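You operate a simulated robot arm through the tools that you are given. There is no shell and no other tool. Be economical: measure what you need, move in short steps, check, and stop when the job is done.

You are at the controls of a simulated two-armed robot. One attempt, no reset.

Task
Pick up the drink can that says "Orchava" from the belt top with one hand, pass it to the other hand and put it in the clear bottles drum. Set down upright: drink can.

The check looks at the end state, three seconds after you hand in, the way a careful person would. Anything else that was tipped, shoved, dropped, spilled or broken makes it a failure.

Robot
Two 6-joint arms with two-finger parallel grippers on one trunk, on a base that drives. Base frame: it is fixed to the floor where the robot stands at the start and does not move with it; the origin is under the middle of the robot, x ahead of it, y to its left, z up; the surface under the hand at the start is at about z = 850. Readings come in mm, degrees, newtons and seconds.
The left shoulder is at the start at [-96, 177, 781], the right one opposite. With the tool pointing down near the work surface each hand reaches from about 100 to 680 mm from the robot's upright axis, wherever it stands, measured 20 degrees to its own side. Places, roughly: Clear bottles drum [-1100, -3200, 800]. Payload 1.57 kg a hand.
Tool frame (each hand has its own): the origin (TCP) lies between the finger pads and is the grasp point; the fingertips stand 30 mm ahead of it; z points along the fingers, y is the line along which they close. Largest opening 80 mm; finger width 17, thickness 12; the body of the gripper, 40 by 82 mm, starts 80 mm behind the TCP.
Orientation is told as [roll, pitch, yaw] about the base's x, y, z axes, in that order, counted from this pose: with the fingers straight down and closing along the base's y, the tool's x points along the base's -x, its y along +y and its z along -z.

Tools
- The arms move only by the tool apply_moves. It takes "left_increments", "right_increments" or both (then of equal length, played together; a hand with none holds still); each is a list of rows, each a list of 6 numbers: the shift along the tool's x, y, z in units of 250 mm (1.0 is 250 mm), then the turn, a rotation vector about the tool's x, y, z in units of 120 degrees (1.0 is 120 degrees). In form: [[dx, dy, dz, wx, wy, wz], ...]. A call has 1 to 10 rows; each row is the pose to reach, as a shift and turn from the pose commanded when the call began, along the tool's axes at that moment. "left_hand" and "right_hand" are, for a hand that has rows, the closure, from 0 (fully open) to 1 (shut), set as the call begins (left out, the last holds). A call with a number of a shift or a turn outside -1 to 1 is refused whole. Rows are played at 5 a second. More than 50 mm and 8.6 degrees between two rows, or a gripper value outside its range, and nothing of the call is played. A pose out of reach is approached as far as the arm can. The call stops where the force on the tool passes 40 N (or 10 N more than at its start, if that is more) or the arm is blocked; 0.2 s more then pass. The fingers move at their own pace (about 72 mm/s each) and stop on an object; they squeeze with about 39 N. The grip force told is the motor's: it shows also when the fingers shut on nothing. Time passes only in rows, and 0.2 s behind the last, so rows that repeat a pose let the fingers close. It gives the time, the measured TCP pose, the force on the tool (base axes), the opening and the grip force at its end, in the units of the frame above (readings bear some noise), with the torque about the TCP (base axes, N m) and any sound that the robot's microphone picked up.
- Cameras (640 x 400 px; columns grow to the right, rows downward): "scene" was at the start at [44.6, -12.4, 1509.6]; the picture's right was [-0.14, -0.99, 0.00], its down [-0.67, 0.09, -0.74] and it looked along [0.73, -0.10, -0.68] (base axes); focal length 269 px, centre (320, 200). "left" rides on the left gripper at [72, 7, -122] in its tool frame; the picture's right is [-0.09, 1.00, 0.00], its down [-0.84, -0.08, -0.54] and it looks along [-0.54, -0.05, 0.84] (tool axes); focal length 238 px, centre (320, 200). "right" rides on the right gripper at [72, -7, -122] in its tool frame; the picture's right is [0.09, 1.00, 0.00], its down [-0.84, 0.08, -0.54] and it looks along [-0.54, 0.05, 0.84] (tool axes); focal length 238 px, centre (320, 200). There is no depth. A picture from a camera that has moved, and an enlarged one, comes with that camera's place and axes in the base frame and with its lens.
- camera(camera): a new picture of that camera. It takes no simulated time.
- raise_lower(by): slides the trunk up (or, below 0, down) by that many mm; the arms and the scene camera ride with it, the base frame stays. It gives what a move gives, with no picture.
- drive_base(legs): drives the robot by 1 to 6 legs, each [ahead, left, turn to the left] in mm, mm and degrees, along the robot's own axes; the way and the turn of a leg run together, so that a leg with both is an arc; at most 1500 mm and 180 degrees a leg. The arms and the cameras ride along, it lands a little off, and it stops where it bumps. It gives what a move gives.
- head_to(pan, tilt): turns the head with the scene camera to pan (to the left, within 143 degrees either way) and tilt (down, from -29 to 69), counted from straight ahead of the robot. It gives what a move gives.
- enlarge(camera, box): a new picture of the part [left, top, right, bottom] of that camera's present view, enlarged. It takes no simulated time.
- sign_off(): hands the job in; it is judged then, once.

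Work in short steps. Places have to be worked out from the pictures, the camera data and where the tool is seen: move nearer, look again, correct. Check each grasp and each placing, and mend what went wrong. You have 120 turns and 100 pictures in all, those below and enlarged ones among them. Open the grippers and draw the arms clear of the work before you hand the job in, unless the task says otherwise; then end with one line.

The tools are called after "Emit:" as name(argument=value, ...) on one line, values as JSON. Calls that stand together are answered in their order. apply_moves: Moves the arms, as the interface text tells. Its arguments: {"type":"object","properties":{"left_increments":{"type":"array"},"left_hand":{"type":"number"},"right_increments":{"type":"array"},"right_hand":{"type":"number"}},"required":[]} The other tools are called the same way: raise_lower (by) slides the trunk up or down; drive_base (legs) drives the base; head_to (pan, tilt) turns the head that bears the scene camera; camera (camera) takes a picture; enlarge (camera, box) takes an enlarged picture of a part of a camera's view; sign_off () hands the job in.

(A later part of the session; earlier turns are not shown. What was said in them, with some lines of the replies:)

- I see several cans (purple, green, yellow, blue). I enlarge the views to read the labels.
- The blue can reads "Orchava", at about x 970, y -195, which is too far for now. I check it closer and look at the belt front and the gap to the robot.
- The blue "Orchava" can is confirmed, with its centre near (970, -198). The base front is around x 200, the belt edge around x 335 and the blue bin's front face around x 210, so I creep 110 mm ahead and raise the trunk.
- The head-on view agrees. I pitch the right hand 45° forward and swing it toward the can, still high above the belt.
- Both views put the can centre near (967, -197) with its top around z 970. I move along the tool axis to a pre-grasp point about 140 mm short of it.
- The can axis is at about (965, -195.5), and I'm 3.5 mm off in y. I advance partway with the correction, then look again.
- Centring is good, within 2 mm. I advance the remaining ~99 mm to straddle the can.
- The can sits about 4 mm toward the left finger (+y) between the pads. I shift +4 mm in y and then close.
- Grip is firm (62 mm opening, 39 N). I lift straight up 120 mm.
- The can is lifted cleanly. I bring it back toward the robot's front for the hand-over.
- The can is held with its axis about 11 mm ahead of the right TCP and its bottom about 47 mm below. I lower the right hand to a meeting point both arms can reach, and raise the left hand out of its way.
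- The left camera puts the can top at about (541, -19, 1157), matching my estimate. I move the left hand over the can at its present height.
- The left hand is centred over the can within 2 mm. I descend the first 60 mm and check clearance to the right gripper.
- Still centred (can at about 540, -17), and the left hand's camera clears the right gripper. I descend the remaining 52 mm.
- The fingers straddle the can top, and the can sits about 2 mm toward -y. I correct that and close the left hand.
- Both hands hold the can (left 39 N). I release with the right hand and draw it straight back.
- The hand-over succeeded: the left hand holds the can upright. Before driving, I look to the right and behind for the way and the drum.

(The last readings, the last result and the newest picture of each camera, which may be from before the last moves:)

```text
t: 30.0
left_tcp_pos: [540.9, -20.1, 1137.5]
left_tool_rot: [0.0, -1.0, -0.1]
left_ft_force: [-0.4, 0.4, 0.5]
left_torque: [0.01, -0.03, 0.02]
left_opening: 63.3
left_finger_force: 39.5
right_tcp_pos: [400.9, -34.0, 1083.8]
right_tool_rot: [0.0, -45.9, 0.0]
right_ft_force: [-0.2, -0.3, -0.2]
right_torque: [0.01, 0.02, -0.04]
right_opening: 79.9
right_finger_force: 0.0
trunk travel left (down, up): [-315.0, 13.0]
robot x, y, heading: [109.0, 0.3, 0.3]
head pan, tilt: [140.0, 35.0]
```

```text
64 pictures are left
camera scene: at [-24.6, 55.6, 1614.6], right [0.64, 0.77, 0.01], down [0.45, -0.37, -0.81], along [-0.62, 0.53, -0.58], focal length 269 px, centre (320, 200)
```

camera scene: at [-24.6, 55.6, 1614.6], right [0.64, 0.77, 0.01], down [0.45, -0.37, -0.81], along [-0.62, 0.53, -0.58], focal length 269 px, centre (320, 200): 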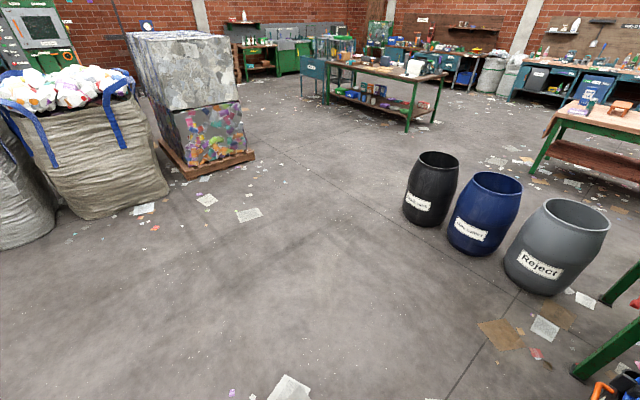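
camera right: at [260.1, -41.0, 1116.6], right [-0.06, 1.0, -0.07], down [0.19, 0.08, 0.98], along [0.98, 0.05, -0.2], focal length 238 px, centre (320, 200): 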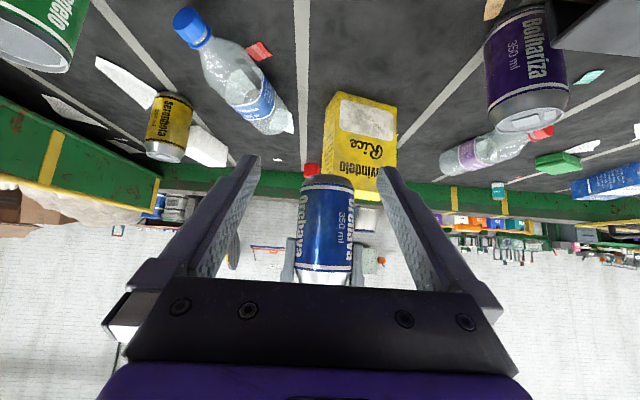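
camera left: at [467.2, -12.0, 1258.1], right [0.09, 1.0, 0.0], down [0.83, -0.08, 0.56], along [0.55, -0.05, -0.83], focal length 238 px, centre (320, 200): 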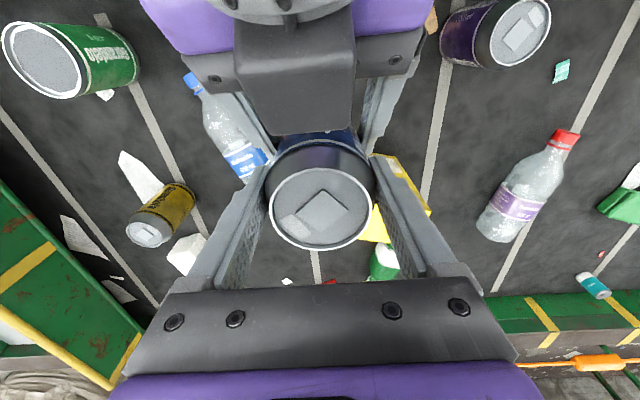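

A row of blue drums stands to the right, the nearest around (-1060, -3250), and the floor behind is clear. I back away 600 mm and turn to face them.

Emit:
drive_base(legs=[[-600, 0, 0], [0, 0, -101]])

Emit:
head_to(pan=0, tilt=15)

Emit:
camera(camera="scene")

Emit:
enlarge(camera="scene", box=[230, 110, 430, 235])

```text
t: 37.6
left_tcp_pos: [-572.1, -444.0, 1130.2]
left_tool_rot: [0.1, 0.1, -99.7]
left_ft_force: [-0.2, -0.3, -0.2]
left_torque: [0.01, 0.0, 0.02]
left_opening: 63.4
left_finger_force: 39.4
right_tcp_pos: [-563.6, -300.6, 1079.2]
right_tool_rot: [0.0, -45.0, -99.8]
right_ft_force: [-1.0, -1.0, 0.6]
right_torque: [0.02, -0.01, 0.0]
right_opening: 80.1
right_finger_force: 0.2
trunk travel left (down, up): [-315.0, 13.0]
robot x, y, heading: [-476.6, -4.1, -99.8]
head pan, tilt: [140.0, 35.0]
```

```text
t: 39.8
left_tcp_pos: [-572.2, -444.0, 1129.0]
left_tool_rot: [-0.1, 0.0, -99.7]
left_ft_force: [-0.1, -0.7, 0.7]
left_torque: [-0.01, 0.03, 0.07]
left_opening: 63.0
left_finger_force: 38.8
right_tcp_pos: [-563.3, -299.4, 1078.8]
right_tool_rot: [0.0, -45.1, -99.7]
right_ft_force: [-0.4, -0.1, -0.5]
right_torque: [0.03, 0.02, 0.01]
right_opening: 79.9
right_finger_force: 0.1
trunk travel left (down, up): [-315.0, 13.0]
robot x, y, heading: [-481.0, -5.0, -99.5]
head pan, tilt: [0.0, 15.0]
```

```text
63 pictures are left
camera scene: at [-484.1, -54.6, 1648.8], right [-0.99, 0.17, 0.0], down [0.04, 0.26, -0.97], along [-0.16, -0.95, -0.26], focal length 269 px, centre (320, 200)
```

scene: 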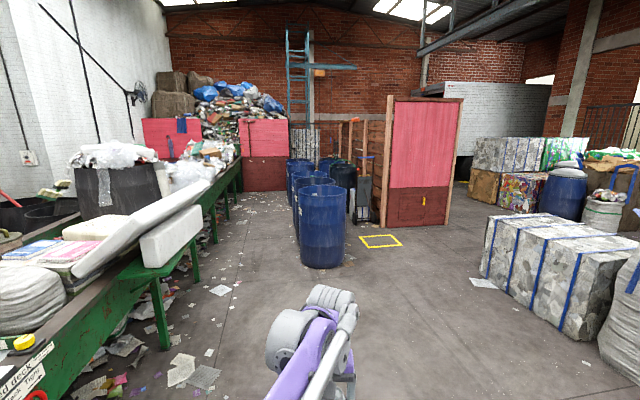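

```text
3.20 times, centred on (330, 172) of scene
camera zoom: at [-484.1, -54.6, 1648.8], right [-0.99, 0.17, 0.0], down [0.04, 0.26, -0.97], along [-0.16, -0.95, -0.26], focal length 860 px, centre (288, 288)
```

zoom: 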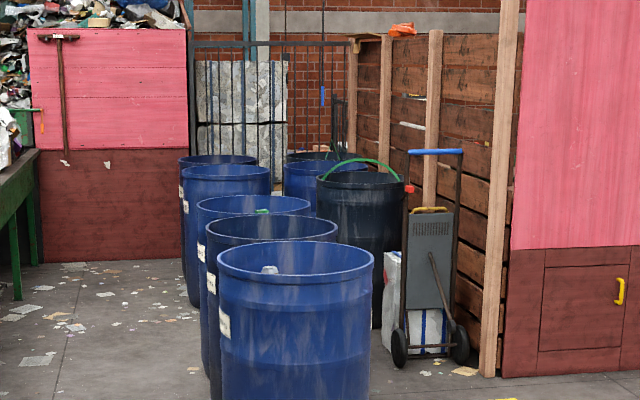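

The drum labels face the sorting line (+x side). I drive down the aisle at about x = -480 until I can read the first drum's label and see inside it.

Emit:
drive_base(legs=[[1450, 250, 0], [650, 110, 0]])

Emit:
head_to(pan=-20, tilt=30)

Emit:
camera(camera="scene")

```text
t: 50.2
left_tcp_pos: [-598.6, -2539.7, 1130.5]
left_tool_rot: [0.0, 0.1, -101.0]
left_ft_force: [-0.3, 0.3, -0.4]
left_torque: [0.01, 0.03, -0.02]
left_opening: 62.7
left_finger_force: 39.0
right_tcp_pos: [-587.3, -2397.6, 1079.6]
right_tool_rot: [0.0, -45.0, -101.0]
right_ft_force: [0.6, -0.4, 0.6]
right_torque: [0.01, 0.02, -0.01]
right_opening: 79.9
right_finger_force: 0.1
trunk travel left (down, up): [-315.0, 13.0]
robot x, y, heading: [-492.7, -2100.7, -101.1]
head pan, tilt: [0.0, 15.0]
```

```text
t: 51.0
left_tcp_pos: [-598.4, -2539.9, 1130.7]
left_tool_rot: [-0.1, 0.1, -100.9]
left_ft_force: [-0.2, -0.8, 0.1]
left_torque: [0.02, 0.01, -0.02]
left_opening: 62.8
left_finger_force: 39.2
right_tcp_pos: [-588.1, -2396.4, 1077.8]
right_tool_rot: [0.0, -45.0, -101.0]
right_ft_force: [0.2, 1.0, -0.4]
right_torque: [-0.01, 0.02, -0.01]
right_opening: 80.1
right_finger_force: 0.1
trunk travel left (down, up): [-315.0, 13.0]
robot x, y, heading: [-494.8, -2104.1, -101.1]
head pan, tilt: [-20.0, 30.0]
```

```text
61 pictures are left
camera scene: at [-530.4, -2138.5, 1624.7], right [-0.86, 0.51, 0.0], down [0.26, 0.43, -0.87], along [-0.45, -0.74, -0.5], focal length 269 px, centre (320, 200)
```

scene: 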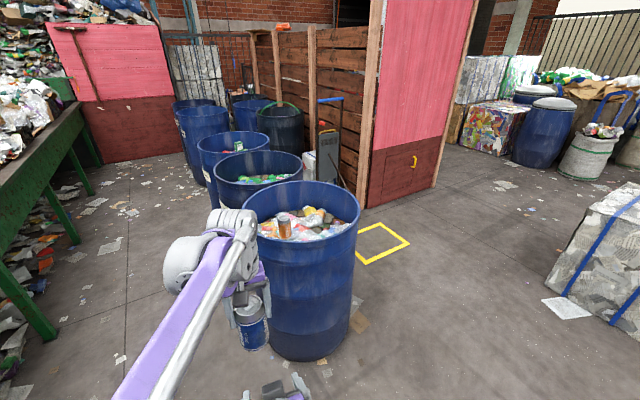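

The first drum is about half a metre ahead and to the right, with its label hidden behind the arm. I move a little forward and left to read the labels.

Emit:
drive_base(legs=[[300, 220, 0]])

Emit:
head_to(pan=-35, tilt=30)

Emit:
camera(camera="scene")

```text
t: 53.5
left_tcp_pos: [-444.9, -2868.2, 1130.3]
left_tool_rot: [0.0, 0.0, -101.1]
left_ft_force: [-0.1, -0.8, -0.7]
left_torque: [0.02, 0.0, -0.03]
left_opening: 63.1
left_finger_force: 39.8
right_tcp_pos: [-432.4, -2727.4, 1079.3]
right_tool_rot: [0.0, -44.9, -101.0]
right_ft_force: [0.7, 0.1, 0.6]
right_torque: [0.0, 0.03, 0.01]
right_opening: 79.9
right_finger_force: 0.1
trunk travel left (down, up): [-315.0, 13.0]
robot x, y, heading: [-338.3, -2434.2, -101.2]
head pan, tilt: [-20.0, 30.0]
```

```text
t: 54.3
left_tcp_pos: [-444.6, -2870.3, 1129.6]
left_tool_rot: [-0.1, 0.0, -101.3]
left_ft_force: [-0.5, 0.2, -0.1]
left_torque: [-0.01, 0.03, 0.01]
left_opening: 63.0
left_finger_force: 39.1
right_tcp_pos: [-431.8, -2727.7, 1079.3]
right_tool_rot: [0.0, -45.0, -101.1]
right_ft_force: [-0.3, 0.0, -0.9]
right_torque: [0.04, 0.02, 0.04]
right_opening: 80.2
right_finger_force: 0.1
trunk travel left (down, up): [-315.0, 13.0]
robot x, y, heading: [-338.9, -2432.3, -101.2]
head pan, tilt: [-35.0, 30.0]
```

```text
60 pictures are left
camera scene: at [-393.9, -2455.0, 1624.7], right [-0.69, 0.72, 0.0], down [0.36, 0.35, -0.87], along [-0.62, -0.6, -0.5], focal length 269 px, centre (320, 200)
```

scene: 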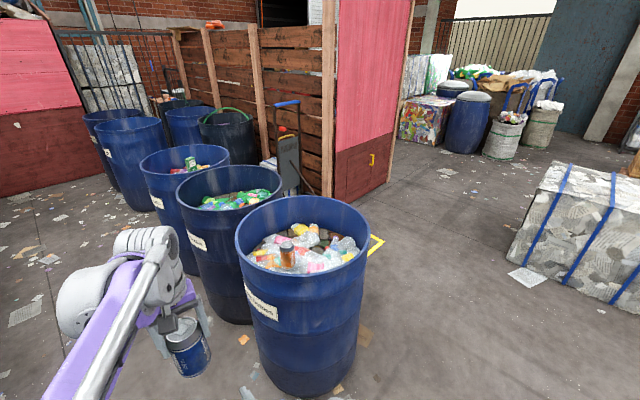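

The labels are visible now; I enlarge them and the inside of the first drum.

Emit:
enlarge(camera="scene", box=[140, 180, 300, 340])

Emit:
enlarge(camera="scene", box=[225, 185, 385, 285])

```text
2.50 times, centred on (220, 260) of scene
camera zoom: at [-393.9, -2455.0, 1624.7], right [-0.69, 0.72, 0.0], down [0.36, 0.35, -0.87], along [-0.62, -0.6, -0.5], focal length 672 px, centre (570, 50)
```

zoom: 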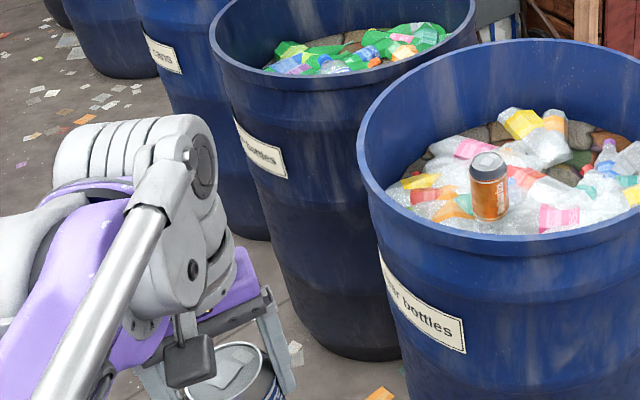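

```text
4.00 times, centred on (305, 235) of scene
camera zoom: at [-393.9, -2455.0, 1624.7], right [-0.69, 0.72, 0.0], down [0.36, 0.35, -0.87], along [-0.62, -0.6, -0.5], focal length 1075 px, centre (380, 60)
```

zoom: 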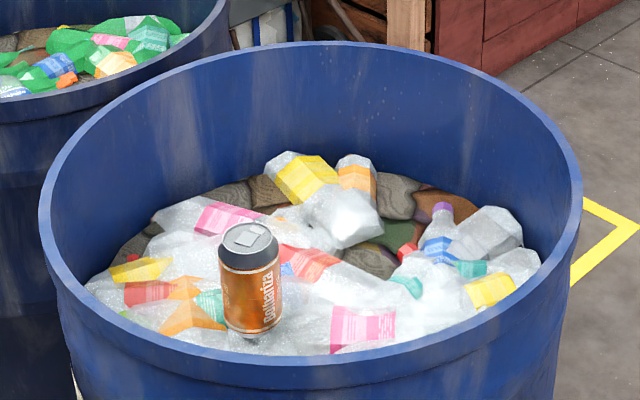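

The label reads "Clear bottles" on the first drum: centre about (-1050, -3200), rim z about 890, radius 300. Its contents lie at about z 780, with an orange can standing near (-930, -3166). I turn toward it and approach part way.

Emit:
drive_base(legs=[[0, 0, -32], [300, 0, 0]])

Emit:
head_to(pan=0, tilt=50)

Emit:
camera(camera="scene")

```text
t: 57.9
left_tcp_pos: [-860.7, -2961.3, 1129.5]
left_tool_rot: [0.0, 0.0, -133.1]
left_ft_force: [-0.2, 0.4, 1.1]
left_torque: [-0.01, 0.01, -0.03]
left_opening: 62.7
left_finger_force: 39.5
right_tcp_pos: [-775.2, -2846.4, 1078.7]
right_tool_rot: [0.2, -45.0, -133.1]
right_ft_force: [-0.5, -1.1, -0.1]
right_torque: [0.0, -0.05, 0.03]
right_opening: 79.9
right_finger_force: 0.1
trunk travel left (down, up): [-315.0, 13.0]
robot x, y, heading: [-537.3, -2647.9, -132.9]
head pan, tilt: [-35.0, 30.0]
```

```text
t: 58.9
left_tcp_pos: [-861.1, -2962.4, 1131.0]
left_tool_rot: [-0.1, -0.1, -133.2]
left_ft_force: [0.5, -0.1, -0.1]
left_torque: [-0.03, -0.02, 0.01]
left_opening: 63.1
left_finger_force: 38.6
right_tcp_pos: [-775.2, -2846.5, 1078.5]
right_tool_rot: [0.0, -45.0, -133.1]
right_ft_force: [0.5, -1.2, 0.6]
right_torque: [0.01, 0.01, 0.01]
right_opening: 79.9
right_finger_force: 0.0
trunk travel left (down, up): [-315.0, 13.0]
robot x, y, heading: [-541.6, -2646.8, -132.8]
head pan, tilt: [0.0, 50.0]
```

```text
57 pictures are left
camera scene: at [-561.4, -2673.1, 1595.1], right [-0.73, 0.68, 0.0], down [0.52, 0.56, -0.64], along [-0.44, -0.47, -0.77], focal length 269 px, centre (320, 200)
```

scene: 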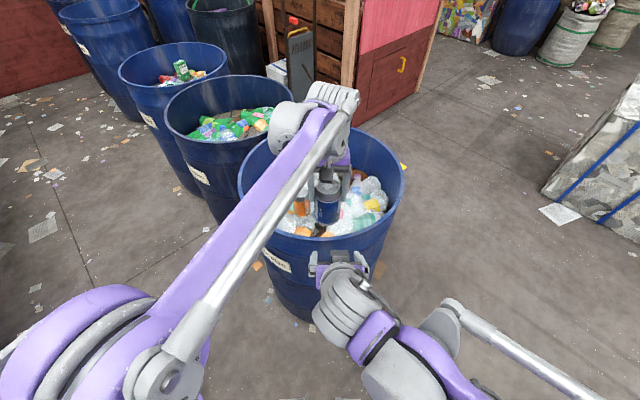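

The way is clear, with about 200 mm between the base front and the drum. I advance 110 mm and look into the drum with the left wrist camera.

Emit:
drive_base(legs=[[110, 0, 0]])

Emit:
camera(camera="left")

Emit:
camera(camera="scene")

Emit:
camera(camera="right")

```text
t: 60.1
left_tcp_pos: [-936.4, -3043.7, 1129.4]
left_tool_rot: [0.0, -0.1, -133.0]
left_ft_force: [0.5, 0.1, 0.1]
left_torque: [0.01, -0.02, -0.01]
left_opening: 63.2
left_finger_force: 38.8
right_tcp_pos: [-850.4, -2928.7, 1079.9]
right_tool_rot: [-0.1, -45.1, -133.0]
right_ft_force: [0.6, 0.0, 0.4]
right_torque: [0.01, 0.0, 0.03]
right_opening: 79.8
right_finger_force: 0.0
trunk travel left (down, up): [-315.0, 13.0]
robot x, y, heading: [-613.8, -2727.9, -132.9]
head pan, tilt: [0.0, 50.0]
```

```text
56 pictures are left
camera left: at [-882.6, -2995.2, 1251.9], right [0.66, -0.75, 0.0], down [-0.63, -0.56, 0.54], along [-0.4, -0.36, -0.84], focal length 238 px, centre (320, 200)
```

left: 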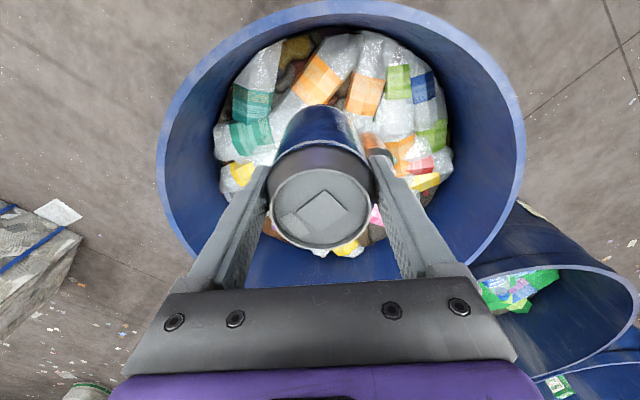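

```text
55 pictures are left
camera scene: at [-637.0, -2754.2, 1594.9], right [-0.73, 0.68, 0.0], down [0.52, 0.56, -0.64], along [-0.44, -0.47, -0.77], focal length 269 px, centre (320, 200)
```

scene: 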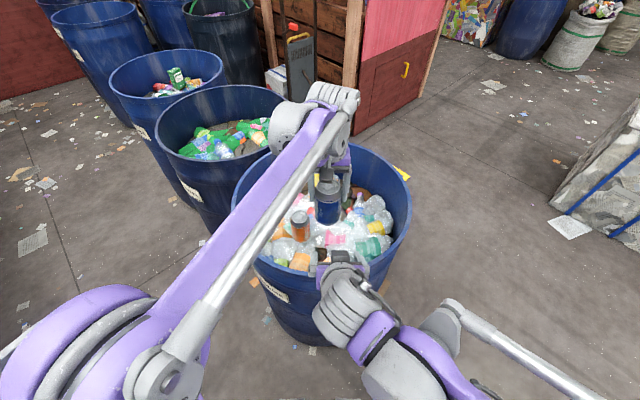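

```text
54 pictures are left
camera right: at [-763.5, -2823.4, 1113.5], right [0.77, -0.63, -0.07], down [-0.09, -0.21, 0.97], along [-0.63, -0.75, -0.21], focal length 238 px, centre (320, 200)
```

right: 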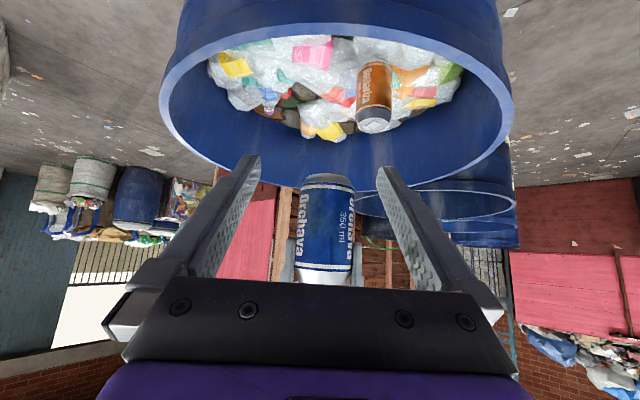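

I refine the positions: orange can at about (-950, -3186) with its base near z 760. I enlarge the views to find a flat free spot on the contents.

Emit:
enlarge(camera="right", box=[190, 20, 480, 160])

Emit:
enlarge(camera="scene", box=[230, 140, 420, 290])

```text
2.21 times, centred on (335, 90) of right
camera zoom: at [-763.5, -2823.4, 1113.5], right [0.77, -0.63, -0.07], down [-0.09, -0.21, 0.97], along [-0.63, -0.75, -0.21], focal length 526 px, centre (287, 443)
```

zoom: 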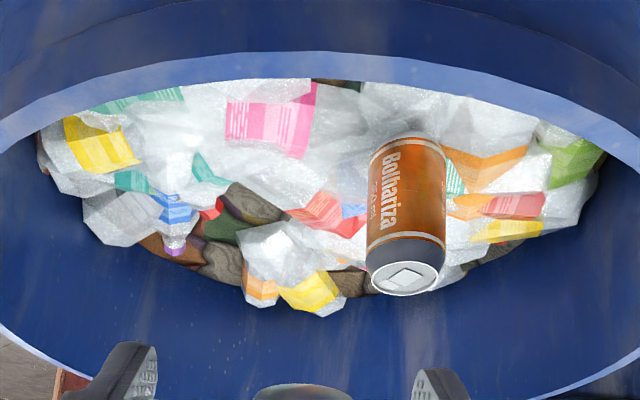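

```text
2.67 times, centred on (325, 215) of scene
camera zoom: at [-637.0, -2754.2, 1594.9], right [-0.73, 0.68, 0.0], down [0.52, 0.56, -0.64], along [-0.44, -0.47, -0.77], focal length 717 px, centre (307, 160)
```

zoom: 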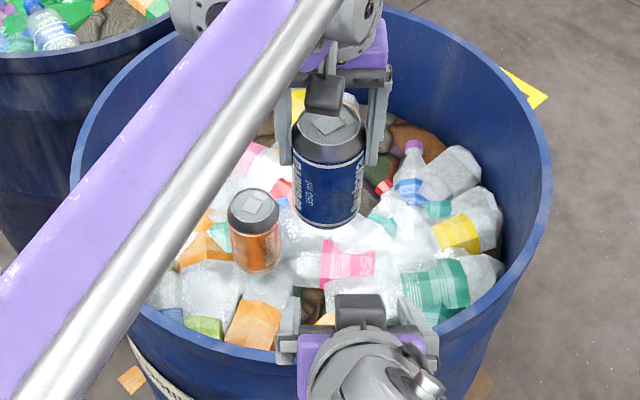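

I'll place at about (-1061, -3084), 150 mm from the orange can on the open centre-right of the heap. I shift the right hand aside and move the left hand over the spot, lowering to TCP z 990.

Emit:
apply_moves(right_increments=[[0, -0.12, 0, 0, 0, 0], [0, -0.24, 0, 0, 0, 0], [0, -0.36, 0, 0, 0, 0], [0, -0.48, 0, 0, 0, 0]])

Emit:
apply_moves(left_increments=[[-0.04, -0.02, 0.1, 0, 0, 0], [-0.08, -0.05, 0.2, 0, 0, 0], [-0.14, -0.08, 0.3, 0, 0, 0], [-0.2, -0.12, 0.4, 0, 0, 0], [-0.27, -0.16, 0.48, 0, 0, 0], [-0.33, -0.19, 0.52, 0, 0, 0], [-0.4, -0.23, 0.55, 0, 0, 0], [-0.456, -0.256, 0.56, 0, 0, 0]])

Emit:
camera(camera="scene")

Emit:
camera(camera="right")

Emit:
camera(camera="left")

```text
t: 61.1
left_tcp_pos: [-936.2, -3044.7, 1130.5]
left_tool_rot: [0.0, 0.0, -133.0]
left_ft_force: [-0.6, -0.9, 0.3]
left_torque: [0.0, 0.02, 0.0]
left_opening: 62.9
left_finger_force: 38.9
right_tcp_pos: [-938.3, -2846.9, 1080.6]
right_tool_rot: [-0.1, -45.1, -133.0]
right_ft_force: [1.3, -0.4, -0.4]
right_torque: [-0.01, 0.01, -0.01]
right_opening: 80.1
right_finger_force: 0.1
trunk travel left (down, up): [-315.0, 13.0]
robot x, y, heading: [-616.5, -2730.1, -133.2]
head pan, tilt: [0.0, 50.0]
```

```text
t: 62.9
left_tcp_pos: [-1060.4, -3085.0, 992.1]
left_tool_rot: [0.1, 0.0, -133.0]
left_ft_force: [0.0, 0.1, -0.6]
left_torque: [-0.02, -0.01, -0.02]
left_opening: 62.9
left_finger_force: 38.8
right_tcp_pos: [-938.9, -2847.5, 1078.2]
right_tool_rot: [0.0, -45.0, -133.0]
right_ft_force: [-0.4, -0.8, -1.2]
right_torque: [0.0, -0.03, 0.04]
right_opening: 80.2
right_finger_force: 0.0
trunk travel left (down, up): [-315.0, 13.0]
robot x, y, heading: [-613.7, -2730.9, -133.0]
head pan, tilt: [0.0, 50.0]
```

```text
51 pictures are left
camera scene: at [-637.9, -2755.1, 1595.1], right [-0.73, 0.68, 0.0], down [0.52, 0.56, -0.64], along [-0.44, -0.47, -0.77], focal length 269 px, centre (320, 200)
```

scene: 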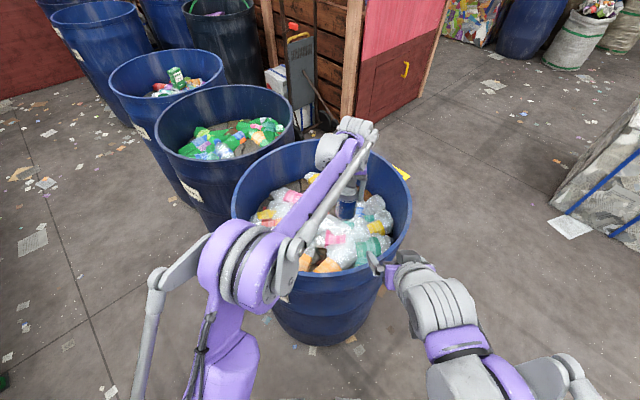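

```text
50 pictures are left
camera right: at [-851.9, -2742.8, 1114.4], right [0.77, -0.63, -0.07], down [-0.09, -0.21, 0.97], along [-0.63, -0.75, -0.21], focal length 238 px, centre (320, 200)
```

right: 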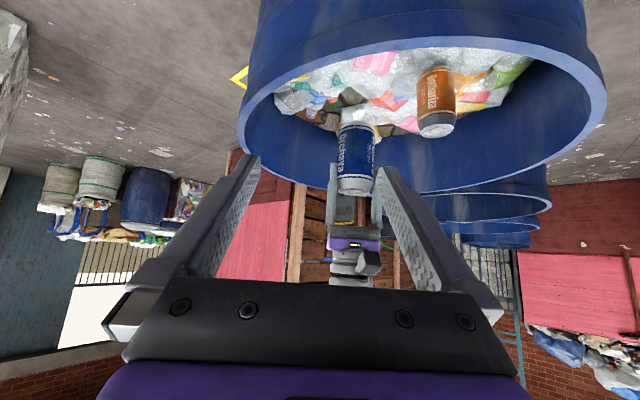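

```text
49 pictures are left
camera left: at [-1007.7, -3036.1, 1113.2], right [0.66, -0.75, 0.0], down [-0.63, -0.56, 0.54], along [-0.4, -0.36, -0.84], focal length 238 px, centre (320, 200)
```

left: 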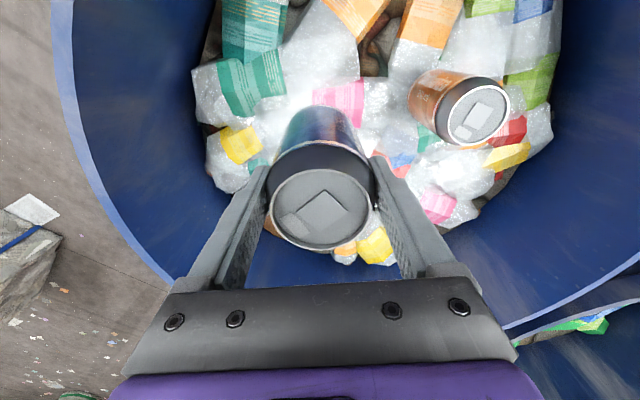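

The can hovers over the chosen spot. I lower 90 mm, then proceed in small steps watching the force.

Emit:
apply_moves(left_increments=[[0, 0, 0.1, 0, 0, 0], [0, 0, 0.2, 0, 0, 0], [0, 0, 0.3, 0, 0, 0], [0, 0, 0.36, 0, 0, 0]])

Emit:
camera(camera="left")

Emit:
enlarge(camera="right", box=[240, 20, 540, 200])

Emit:
enlarge(camera="scene", box=[170, 100, 430, 300])

```text
t: 63.9
left_tcp_pos: [-1060.2, -3084.1, 900.0]
left_tool_rot: [0.0, 0.1, -133.0]
left_ft_force: [-0.2, 0.3, 0.4]
left_torque: [-0.04, 0.01, 0.02]
left_opening: 63.0
left_finger_force: 39.2
right_tcp_pos: [-940.4, -2847.6, 1080.3]
right_tool_rot: [0.0, -45.0, -133.0]
right_ft_force: [-0.5, -0.4, -0.7]
right_torque: [0.01, -0.02, -0.01]
right_opening: 80.0
right_finger_force: 0.0
trunk travel left (down, up): [-315.0, 13.0]
robot x, y, heading: [-615.7, -2727.9, -133.0]
head pan, tilt: [0.0, 50.0]
```

```text
48 pictures are left
camera left: at [-1006.0, -3035.4, 1022.4], right [0.66, -0.75, 0.0], down [-0.63, -0.56, 0.54], along [-0.4, -0.36, -0.84], focal length 238 px, centre (320, 200)
```

left: 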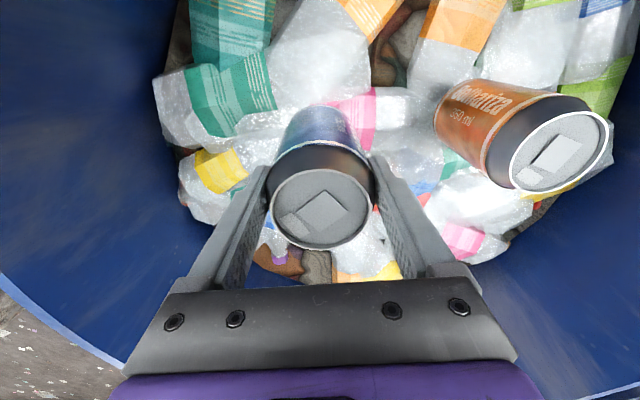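

```text
2.13 times, centred on (390, 110) of right
camera zoom: at [-851.7, -2742.6, 1114.4], right [0.77, -0.63, -0.07], down [-0.09, -0.21, 0.97], along [-0.63, -0.75, -0.21], focal length 508 px, centre (171, 392)
```

zoom: 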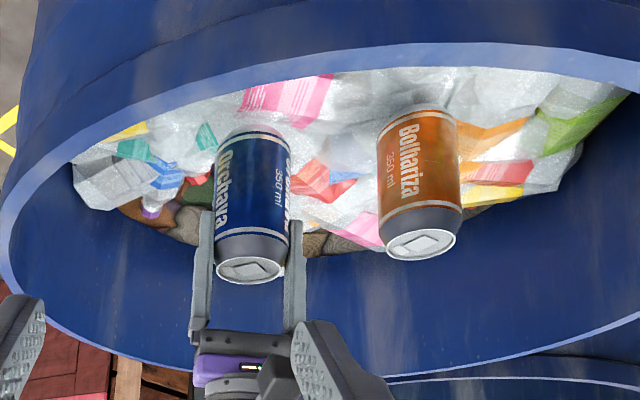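

```text
2.00 times, centred on (300, 200) of scene
camera zoom: at [-637.7, -2754.9, 1595.1], right [-0.73, 0.68, 0.0], down [0.52, 0.56, -0.64], along [-0.44, -0.47, -0.77], focal length 538 px, centre (360, 200)
```

zoom: 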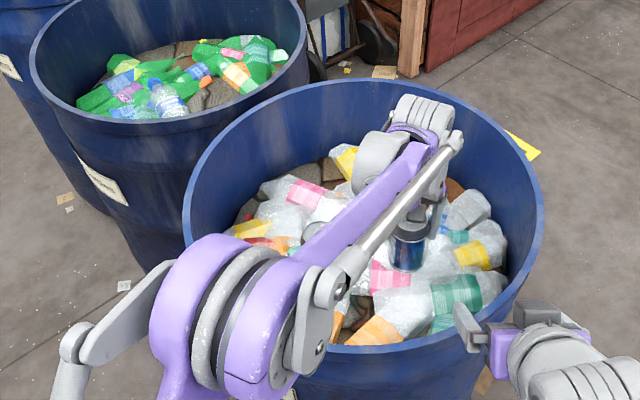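

No contact yet at can bottom around z 798, with good clearance to the orange can. I continue down in small steps.

Emit:
apply_moves(left_increments=[[0, 0, 0.025, 0, 0, 0], [0, 0, 0.05, 0, 0, 0], [0, 0, 0.075, 0, 0, 0]])

Emit:
enlarge(camera="right", box=[240, 20, 540, 200])

```text
t: 64.7
left_tcp_pos: [-1060.0, -3084.0, 882.5]
left_tool_rot: [0.0, 0.0, -133.0]
left_ft_force: [0.2, -0.5, -0.8]
left_torque: [-0.01, 0.0, -0.02]
left_opening: 63.0
left_finger_force: 38.8
right_tcp_pos: [-939.1, -2847.4, 1078.8]
right_tool_rot: [0.0, -45.0, -133.1]
right_ft_force: [0.1, -0.3, 0.6]
right_torque: [-0.01, -0.03, 0.0]
right_opening: 80.1
right_finger_force: 0.1
trunk travel left (down, up): [-315.0, 13.0]
robot x, y, heading: [-617.3, -2729.8, -132.6]
head pan, tilt: [0.0, 50.0]
```

```text
2.13 times, centred on (390, 110) of right
camera zoom: at [-851.6, -2742.6, 1114.4], right [0.77, -0.63, -0.07], down [-0.09, -0.21, 0.97], along [-0.63, -0.75, -0.21], focal length 508 px, centre (171, 392)
```

zoom: 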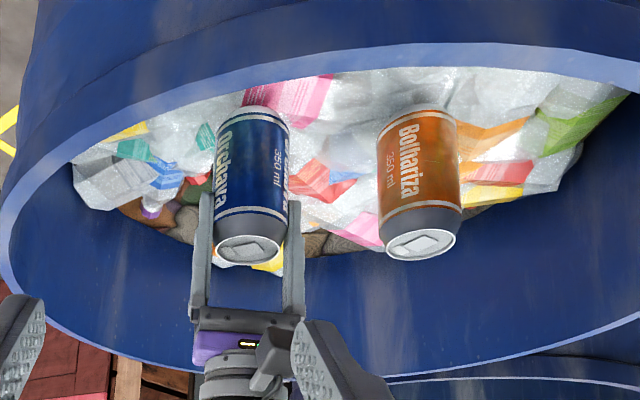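

Still free at 882. I go down another 8 mm.

Emit:
apply_moves(left_increments=[[0, 0, 0.016, 0, 0, 0], [0, 0, 0.032, 0, 0, 0]])

Emit:
enlarge(camera="right", box=[300, 40, 480, 160])

```text
t: 65.3
left_tcp_pos: [-1060.5, -3082.6, 873.9]
left_tool_rot: [0.1, 0.0, -133.0]
left_ft_force: [0.0, 0.0, -0.4]
left_torque: [0.0, 0.0, -0.02]
left_opening: 62.8
left_finger_force: 38.7
right_tcp_pos: [-938.7, -2848.0, 1079.8]
right_tool_rot: [0.0, -45.0, -133.0]
right_ft_force: [-0.4, 0.1, 0.3]
right_torque: [0.02, 0.0, -0.02]
right_opening: 79.8
right_finger_force: 0.1
trunk travel left (down, up): [-315.0, 13.0]
robot x, y, heading: [-616.1, -2726.7, -132.6]
head pan, tilt: [0.0, 50.0]
```

```text
3.33 times, centred on (390, 100) of right
camera zoom: at [-851.6, -2742.6, 1114.4], right [0.77, -0.63, -0.07], down [-0.09, -0.21, 0.97], along [-0.63, -0.75, -0.21], focal length 794 px, centre (87, 533)
```

zoom: 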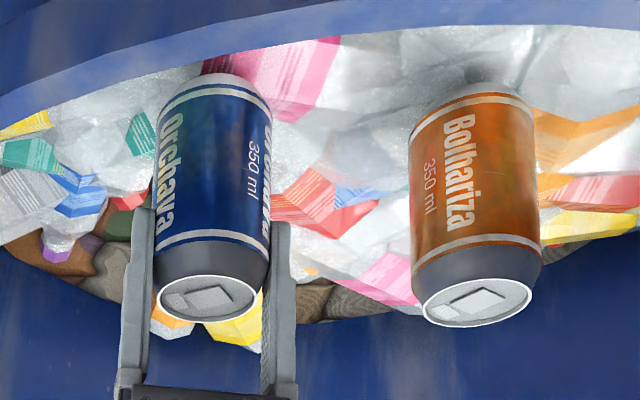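

No contact yet (bottom around 772). I go down another 8 mm in 4 mm rows.

Emit:
apply_moves(left_increments=[[0, 0, 0.016, 0, 0, 0], [0, 0, 0.032, 0, 0, 0]])

```text
t: 65.9
left_tcp_pos: [-1060.1, -3085.7, 865.1]
left_tool_rot: [0.0, 0.1, -133.0]
left_ft_force: [0.7, 0.3, 0.0]
left_torque: [-0.02, -0.01, 0.01]
left_opening: 62.9
left_finger_force: 39.0
right_tcp_pos: [-938.5, -2847.2, 1079.4]
right_tool_rot: [0.0, -45.0, -133.0]
right_ft_force: [0.1, -0.4, 0.5]
right_torque: [0.0, 0.01, 0.0]
right_opening: 79.8
right_finger_force: 0.0
trunk travel left (down, up): [-315.0, 13.0]
robot x, y, heading: [-617.6, -2729.7, -132.8]
head pan, tilt: [0.0, 50.0]
```

Still free. I take another 8 mm and a look.

Emit:
apply_moves(left_increments=[[0, 0, 0.016, 0, 0, 0], [0, 0, 0.032, 0, 0, 0]])

Emit:
enlarge(camera="right", box=[300, 40, 480, 160])

Emit:
camera(camera="left")

```text
t: 66.6
left_tcp_pos: [-1059.8, -3084.6, 862.8]
left_tool_rot: [0.0, -0.1, -133.0]
left_ft_force: [0.5, -0.8, 31.9]
left_torque: [-0.36, 0.09, 0.0]
left_opening: 63.1
left_finger_force: 39.1
right_tcp_pos: [-937.0, -2847.9, 1080.2]
right_tool_rot: [0.0, -45.1, -132.8]
right_ft_force: [-0.8, -0.4, -0.5]
right_torque: [0.04, 0.05, 0.01]
right_opening: 80.0
right_finger_force: 0.0
trunk travel left (down, up): [-315.0, 13.0]
robot x, y, heading: [-615.3, -2732.8, -133.0]
head pan, tilt: [0.0, 50.0]
stopped in row 2 (left hand): the force on the tool passed its limit at 41 N (the readings are from after the stop); the commanded pose is now the measured one
```

```text
3.33 times, centred on (390, 100) of right
camera zoom: at [-850.1, -2741.5, 1115.0], right [0.77, -0.63, -0.07], down [-0.08, -0.2, 0.98], along [-0.63, -0.75, -0.21], focal length 794 px, centre (87, 533)
```

zoom: 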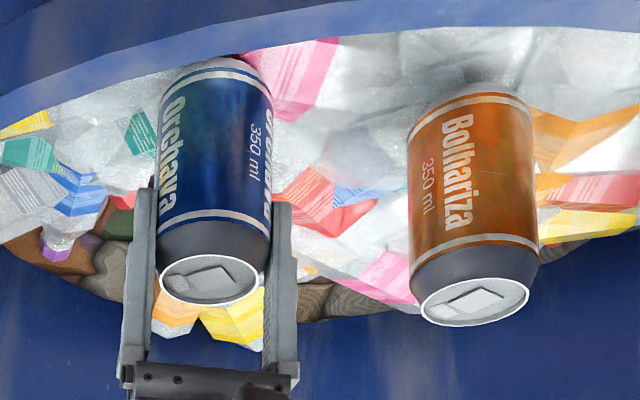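

```text
42 pictures are left
camera left: at [-1006.2, -3035.2, 983.9], right [0.66, -0.75, 0.0], down [-0.63, -0.56, 0.54], along [-0.41, -0.36, -0.84], focal length 238 px, centre (320, 200)
```

left: 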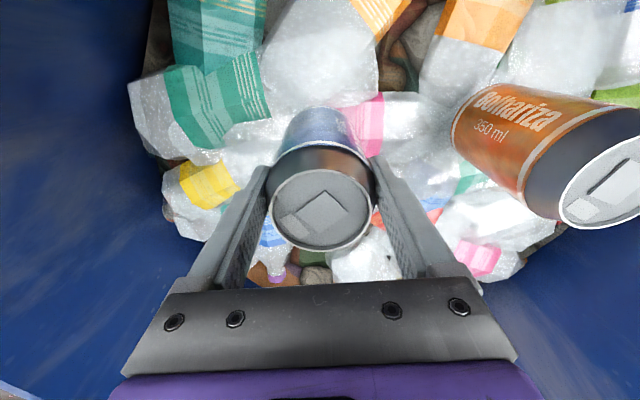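

Firm contact at can bottom about z 761, the same level as the orange can's base, with a nearly centred force. I ease off about 1.5 mm to relieve the load before releasing.

Emit:
apply_moves(left_increments=[[0, 0, -0.005, 0, 0, 0], [0, 0, -0.005, 0, 0, 0]])

```text
t: 67.2
left_tcp_pos: [-1059.9, -3083.7, 862.0]
left_tool_rot: [0.0, -0.1, -133.0]
left_ft_force: [-0.7, -0.2, 30.0]
left_torque: [-0.17, 0.22, 0.0]
left_opening: 63.2
left_finger_force: 38.8
right_tcp_pos: [-936.1, -2846.8, 1080.6]
right_tool_rot: [0.0, -45.1, -132.9]
right_ft_force: [0.7, -0.5, 1.7]
right_torque: [0.0, -0.03, 0.01]
right_opening: 80.0
right_finger_force: 0.1
trunk travel left (down, up): [-315.0, 13.0]
robot x, y, heading: [-615.6, -2730.6, -132.9]
head pan, tilt: [0.0, 50.0]
```

The load is still 30 N, so I raise the hand a bit more.

Emit:
apply_moves(left_increments=[[0, 0, -0.006, 0, 0, 0], [0, 0, -0.012, 0, 0, 0]])

```text
t: 67.8
left_tcp_pos: [-1060.9, -3084.0, 862.6]
left_tool_rot: [0.1, 0.1, -133.1]
left_ft_force: [2.2, 2.4, 6.9]
left_torque: [0.18, -0.17, -0.01]
left_opening: 63.3
left_finger_force: 39.0
right_tcp_pos: [-937.3, -2847.9, 1079.3]
right_tool_rot: [0.0, -45.1, -132.9]
right_ft_force: [-0.1, 0.0, -0.7]
right_torque: [0.02, -0.01, -0.01]
right_opening: 79.8
right_finger_force: 0.0
trunk travel left (down, up): [-315.0, 13.0]
robot x, y, heading: [-618.5, -2731.2, -133.0]
head pan, tilt: [0.0, 50.0]
```

Only 7 N is left. I open just slightly (to about 70 mm) so I can see whether the can stands by itself.

Emit:
apply_moves(left_increments=[[0, 0, 0, 0, 0, 0], [0, 0, 0, 0, 0, 0], [0, 0, 0, 0, 0, 0], [0, 0, 0, 0, 0, 0], [0, 0, 0, 0, 0, 0]], left_hand=0.12)

Emit:
camera(camera="left")

Emit:
enlarge(camera="right", box=[300, 40, 480, 160])

```text
t: 69.0
left_tcp_pos: [-1061.2, -3084.5, 861.0]
left_tool_rot: [0.0, 0.0, -133.2]
left_ft_force: [0.3, 0.2, 0.6]
left_torque: [0.02, -0.02, 0.03]
left_opening: 70.2
left_finger_force: 0.0
right_tcp_pos: [-939.1, -2846.9, 1079.2]
right_tool_rot: [0.0, -45.1, -133.1]
right_ft_force: [-1.1, 0.2, -0.6]
right_torque: [-0.06, 0.03, -0.03]
right_opening: 80.4
right_finger_force: 0.0
trunk travel left (down, up): [-315.0, 13.0]
robot x, y, heading: [-612.4, -2727.6, -132.7]
head pan, tilt: [0.0, 50.0]
```

```text
41 pictures are left
camera left: at [-1007.5, -3036.4, 984.4], right [0.66, -0.75, 0.0], down [-0.63, -0.56, 0.54], along [-0.4, -0.36, -0.84], focal length 238 px, centre (320, 200)
```

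left: 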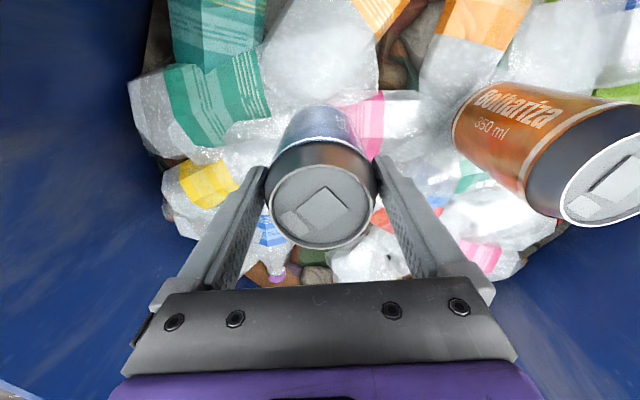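

```text
3.33 times, centred on (390, 100) of right
camera zoom: at [-851.5, -2742.5, 1114.4], right [0.77, -0.63, -0.07], down [-0.09, -0.21, 0.97], along [-0.63, -0.75, -0.21], focal length 794 px, centre (87, 533)
```

zoom: 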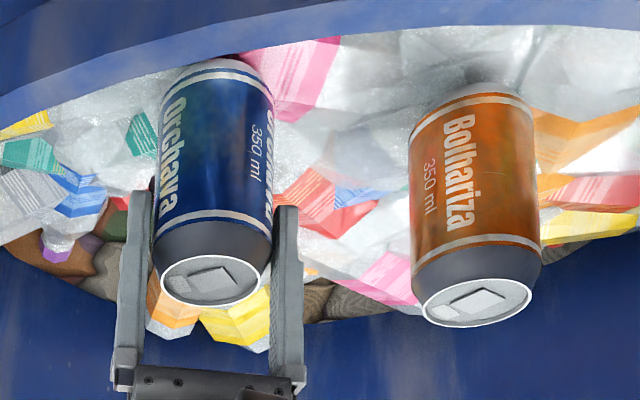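

The can stands on its own, centred between the open pads. I open fully and check again before withdrawing.

Emit:
apply_moves(left_increments=[[0, 0, 0, 0, 0, 0], [0, 0, 0, 0, 0, 0], [0, 0, 0, 0, 0, 0], [0, 0, 0, 0, 0, 0]], left_hand=0)

Emit:
camera(camera="left")

Emit:
enlarge(camera="right", box=[300, 40, 480, 160])

```text
t: 70.0
left_tcp_pos: [-1061.1, -3084.4, 862.2]
left_tool_rot: [0.0, 0.1, -133.1]
left_ft_force: [0.7, 0.7, 0.3]
left_torque: [0.01, -0.01, -0.01]
left_opening: 79.9
left_finger_force: 0.0
right_tcp_pos: [-938.8, -2847.8, 1080.3]
right_tool_rot: [0.0, -44.9, -133.1]
right_ft_force: [0.4, 0.1, 0.2]
right_torque: [0.02, 0.0, -0.01]
right_opening: 79.9
right_finger_force: 0.1
trunk travel left (down, up): [-315.0, 13.0]
robot x, y, heading: [-617.6, -2730.2, -132.8]
head pan, tilt: [0.0, 50.0]
```

```text
39 pictures are left
camera left: at [-1007.5, -3036.4, 984.4], right [0.66, -0.75, 0.0], down [-0.63, -0.56, 0.54], along [-0.4, -0.36, -0.84], focal length 238 px, centre (320, 200)
```

left: 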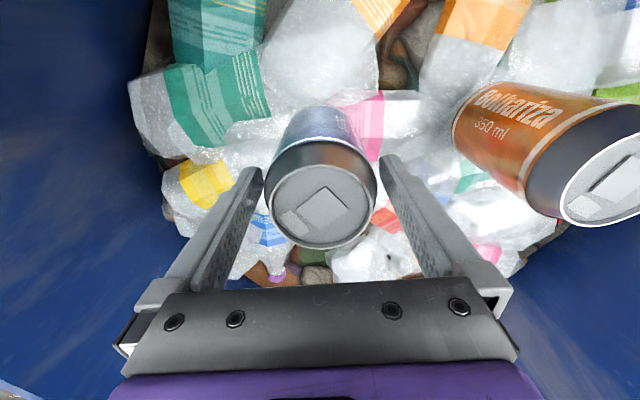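

```text
3.33 times, centred on (390, 100) of right
camera zoom: at [-851.5, -2742.5, 1114.4], right [0.77, -0.63, -0.07], down [-0.09, -0.21, 0.97], along [-0.63, -0.75, -0.21], focal length 794 px, centre (87, 533)
```

zoom: 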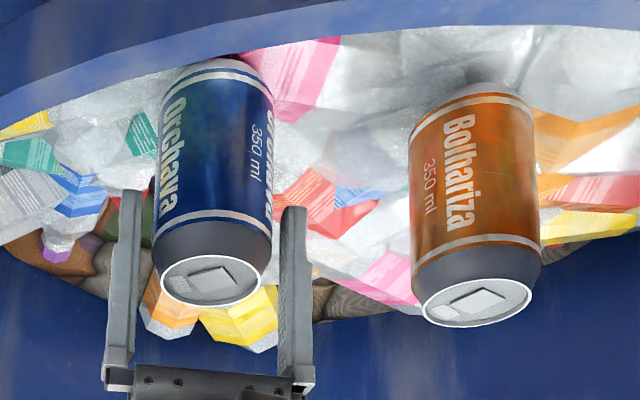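

The can is unchanged and standing. I withdraw the left hand straight up, then back toward the robot.

Emit:
apply_moves(left_increments=[[0, 0, -0.06, 0, 0, 0], [0, 0, -0.14, 0, 0, 0], [0, 0, -0.24, 0, 0, 0], [0, 0, -0.36, 0, 0, 0], [0, 0, -0.5, 0, 0, 0], [0, 0, -0.62, 0, 0, 0]])

Emit:
apply_moves(left_increments=[[0.12, 0.05, -0.1, 0, 0, 0], [0.24, 0.1, -0.2, 0, 0, 0], [0.36, 0.15, -0.3, 0, 0, 0], [0.48, 0.2, -0.4, 0, 0, 0]])

Emit:
camera(camera="left")

Emit:
camera(camera="scene")

```text
t: 71.4
left_tcp_pos: [-1061.4, -3083.8, 1019.4]
left_tool_rot: [0.0, 0.0, -133.0]
left_ft_force: [0.1, 0.0, 0.8]
left_torque: [0.02, 0.0, 0.02]
left_opening: 80.1
left_finger_force: 0.2
right_tcp_pos: [-938.7, -2847.5, 1079.2]
right_tool_rot: [0.0, -45.0, -132.9]
right_ft_force: [-0.1, 0.5, -0.3]
right_torque: [0.02, 0.01, 0.02]
right_opening: 79.9
right_finger_force: 0.1
trunk travel left (down, up): [-315.0, 13.0]
robot x, y, heading: [-618.6, -2728.0, -132.9]
head pan, tilt: [0.0, 50.0]
```

```text
t: 72.4
left_tcp_pos: [-945.0, -3028.6, 1120.7]
left_tool_rot: [-0.1, 0.1, -133.0]
left_ft_force: [0.4, -0.2, -0.8]
left_torque: [-0.01, 0.0, 0.01]
left_opening: 79.9
left_finger_force: 0.0
right_tcp_pos: [-936.5, -2846.7, 1079.9]
right_tool_rot: [0.0, -45.1, -133.0]
right_ft_force: [0.6, 0.2, 0.3]
right_torque: [-0.02, -0.01, 0.0]
right_opening: 79.9
right_finger_force: 0.0
trunk travel left (down, up): [-315.0, 13.0]
robot x, y, heading: [-618.2, -2729.3, -133.0]
head pan, tilt: [0.0, 50.0]
```

```text
37 pictures are left
camera left: at [-890.7, -2980.1, 1242.5], right [0.66, -0.75, 0.0], down [-0.63, -0.56, 0.54], along [-0.41, -0.36, -0.84], focal length 238 px, centre (320, 200)
```

left: 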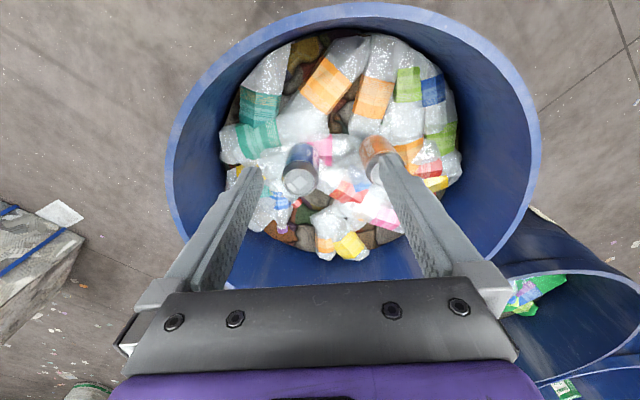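

```text
36 pictures are left
camera scene: at [-636.0, -2754.0, 1595.1], right [-0.73, 0.68, 0.0], down [0.52, 0.56, -0.64], along [-0.44, -0.47, -0.77], focal length 269 px, centre (320, 200)
```

scene: 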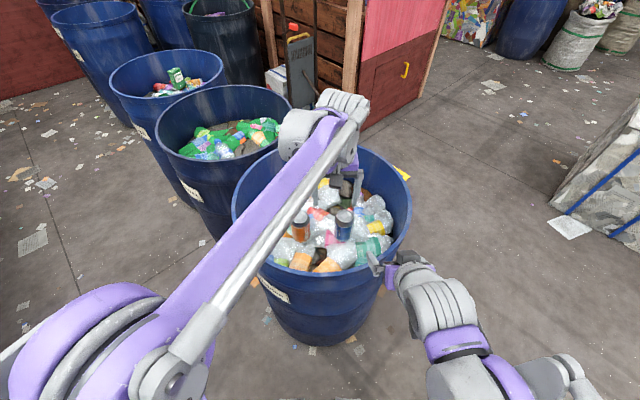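

Both cans stand in the drum. I back the robot off 350 mm to clear the arms and take a final look.

Emit:
drive_base(legs=[[-350, 0, 0]])

Emit:
head_to(pan=0, tilt=38)

Emit:
enlarge(camera="scene", box=[220, 110, 420, 235])

Emit:
camera(camera="right")

```text
t: 74.7
left_tcp_pos: [-708.9, -2770.6, 1120.5]
left_tool_rot: [0.0, 0.1, -133.8]
left_ft_force: [-0.3, 1.3, -1.1]
left_torque: [0.01, 0.02, 0.0]
left_opening: 80.0
left_finger_force: 0.1
right_tcp_pos: [-699.8, -2589.2, 1080.0]
right_tool_rot: [0.0, -44.9, -133.8]
right_ft_force: [0.1, -1.1, 0.0]
right_torque: [0.04, 0.03, 0.02]
right_opening: 80.0
right_finger_force: 0.0
trunk travel left (down, up): [-315.0, 13.0]
robot x, y, heading: [-376.6, -2477.3, -133.5]
head pan, tilt: [0.0, 50.0]
```

```text
t: 75.4
left_tcp_pos: [-708.2, -2769.5, 1120.0]
left_tool_rot: [0.0, 0.0, -134.0]
left_ft_force: [0.3, -0.1, 0.2]
left_torque: [0.0, 0.0, -0.01]
left_opening: 79.9
left_finger_force: 0.1
right_tcp_pos: [-699.0, -2588.0, 1079.5]
right_tool_rot: [0.0, -44.9, -133.8]
right_ft_force: [0.7, -0.3, 0.3]
right_torque: [-0.03, 0.01, -0.02]
right_opening: 79.9
right_finger_force: 0.0
trunk travel left (down, up): [-315.0, 13.0]
robot x, y, heading: [-372.7, -2472.3, -133.7]
head pan, tilt: [0.0, 38.0]
```

```text
3.20 times, centred on (320, 172) of scene
camera zoom: at [-402.6, -2505.7, 1612.2], right [-0.72, 0.69, 0.0], down [0.43, 0.44, -0.79], along [-0.55, -0.57, -0.62], focal length 860 px, centre (320, 288)
```

zoom: 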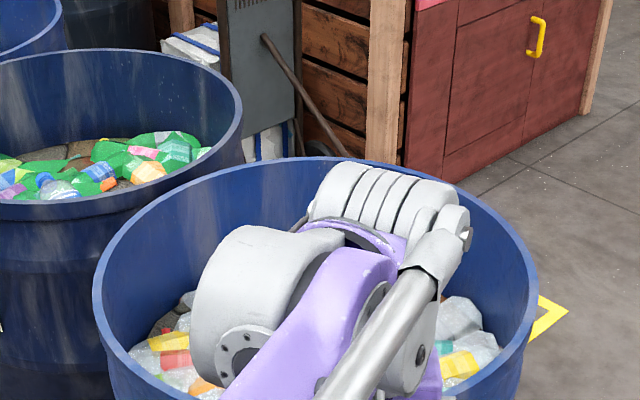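

```text
34 pictures are left
camera right: at [-610.1, -2483.8, 1114.4], right [0.76, -0.64, -0.07], down [-0.09, -0.2, 0.97], along [-0.64, -0.74, -0.21], focal length 238 px, centre (320, 200)
```

right: 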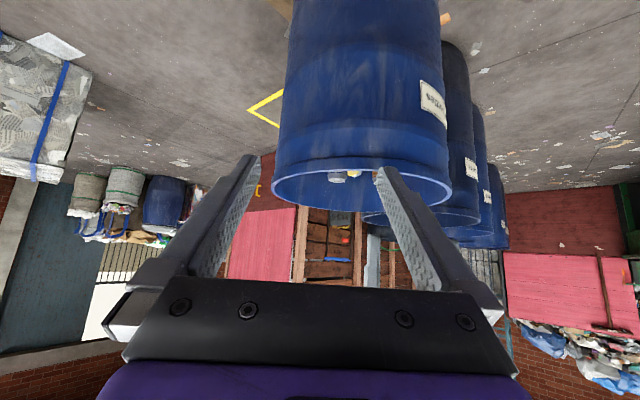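

The arm hides the cans from the head, so I check with the left wrist camera.

Emit:
enlarge(camera="left", box=[200, 0, 460, 200])

Emit:
enlarge(camera="right", box=[260, 140, 460, 240])

```text
2.00 times, centred on (330, 100) of left
camera zoom: at [-654.1, -2721.8, 1242.1], right [0.65, -0.76, 0.0], down [-0.64, -0.55, 0.54], along [-0.41, -0.35, -0.84], focal length 477 px, centre (300, 400)
```

zoom: 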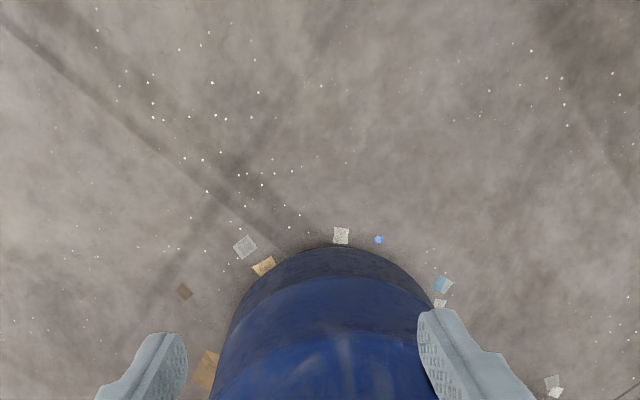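

```text
3.20 times, centred on (360, 190) of right
camera zoom: at [-610.1, -2483.8, 1114.4], right [0.76, -0.64, -0.07], down [-0.09, -0.2, 0.97], along [-0.64, -0.74, -0.21], focal length 763 px, centre (192, 232)
```

zoom: 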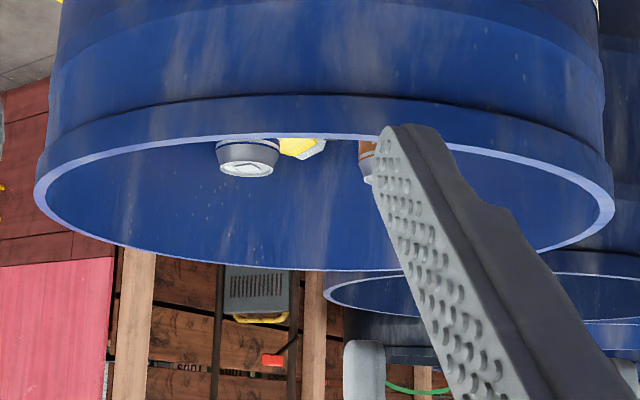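

Both can tops are visible over the rim, upright and at equal height. The grippers are open and the arms are clear, so I hand in.

Emit:
sign_off()

```text
The job is handed in.
```

The "Orchava" can was picked up with the right hand, passed to the left, and stood upright in the clear bottles drum; I saw nothing else tipped or moved.
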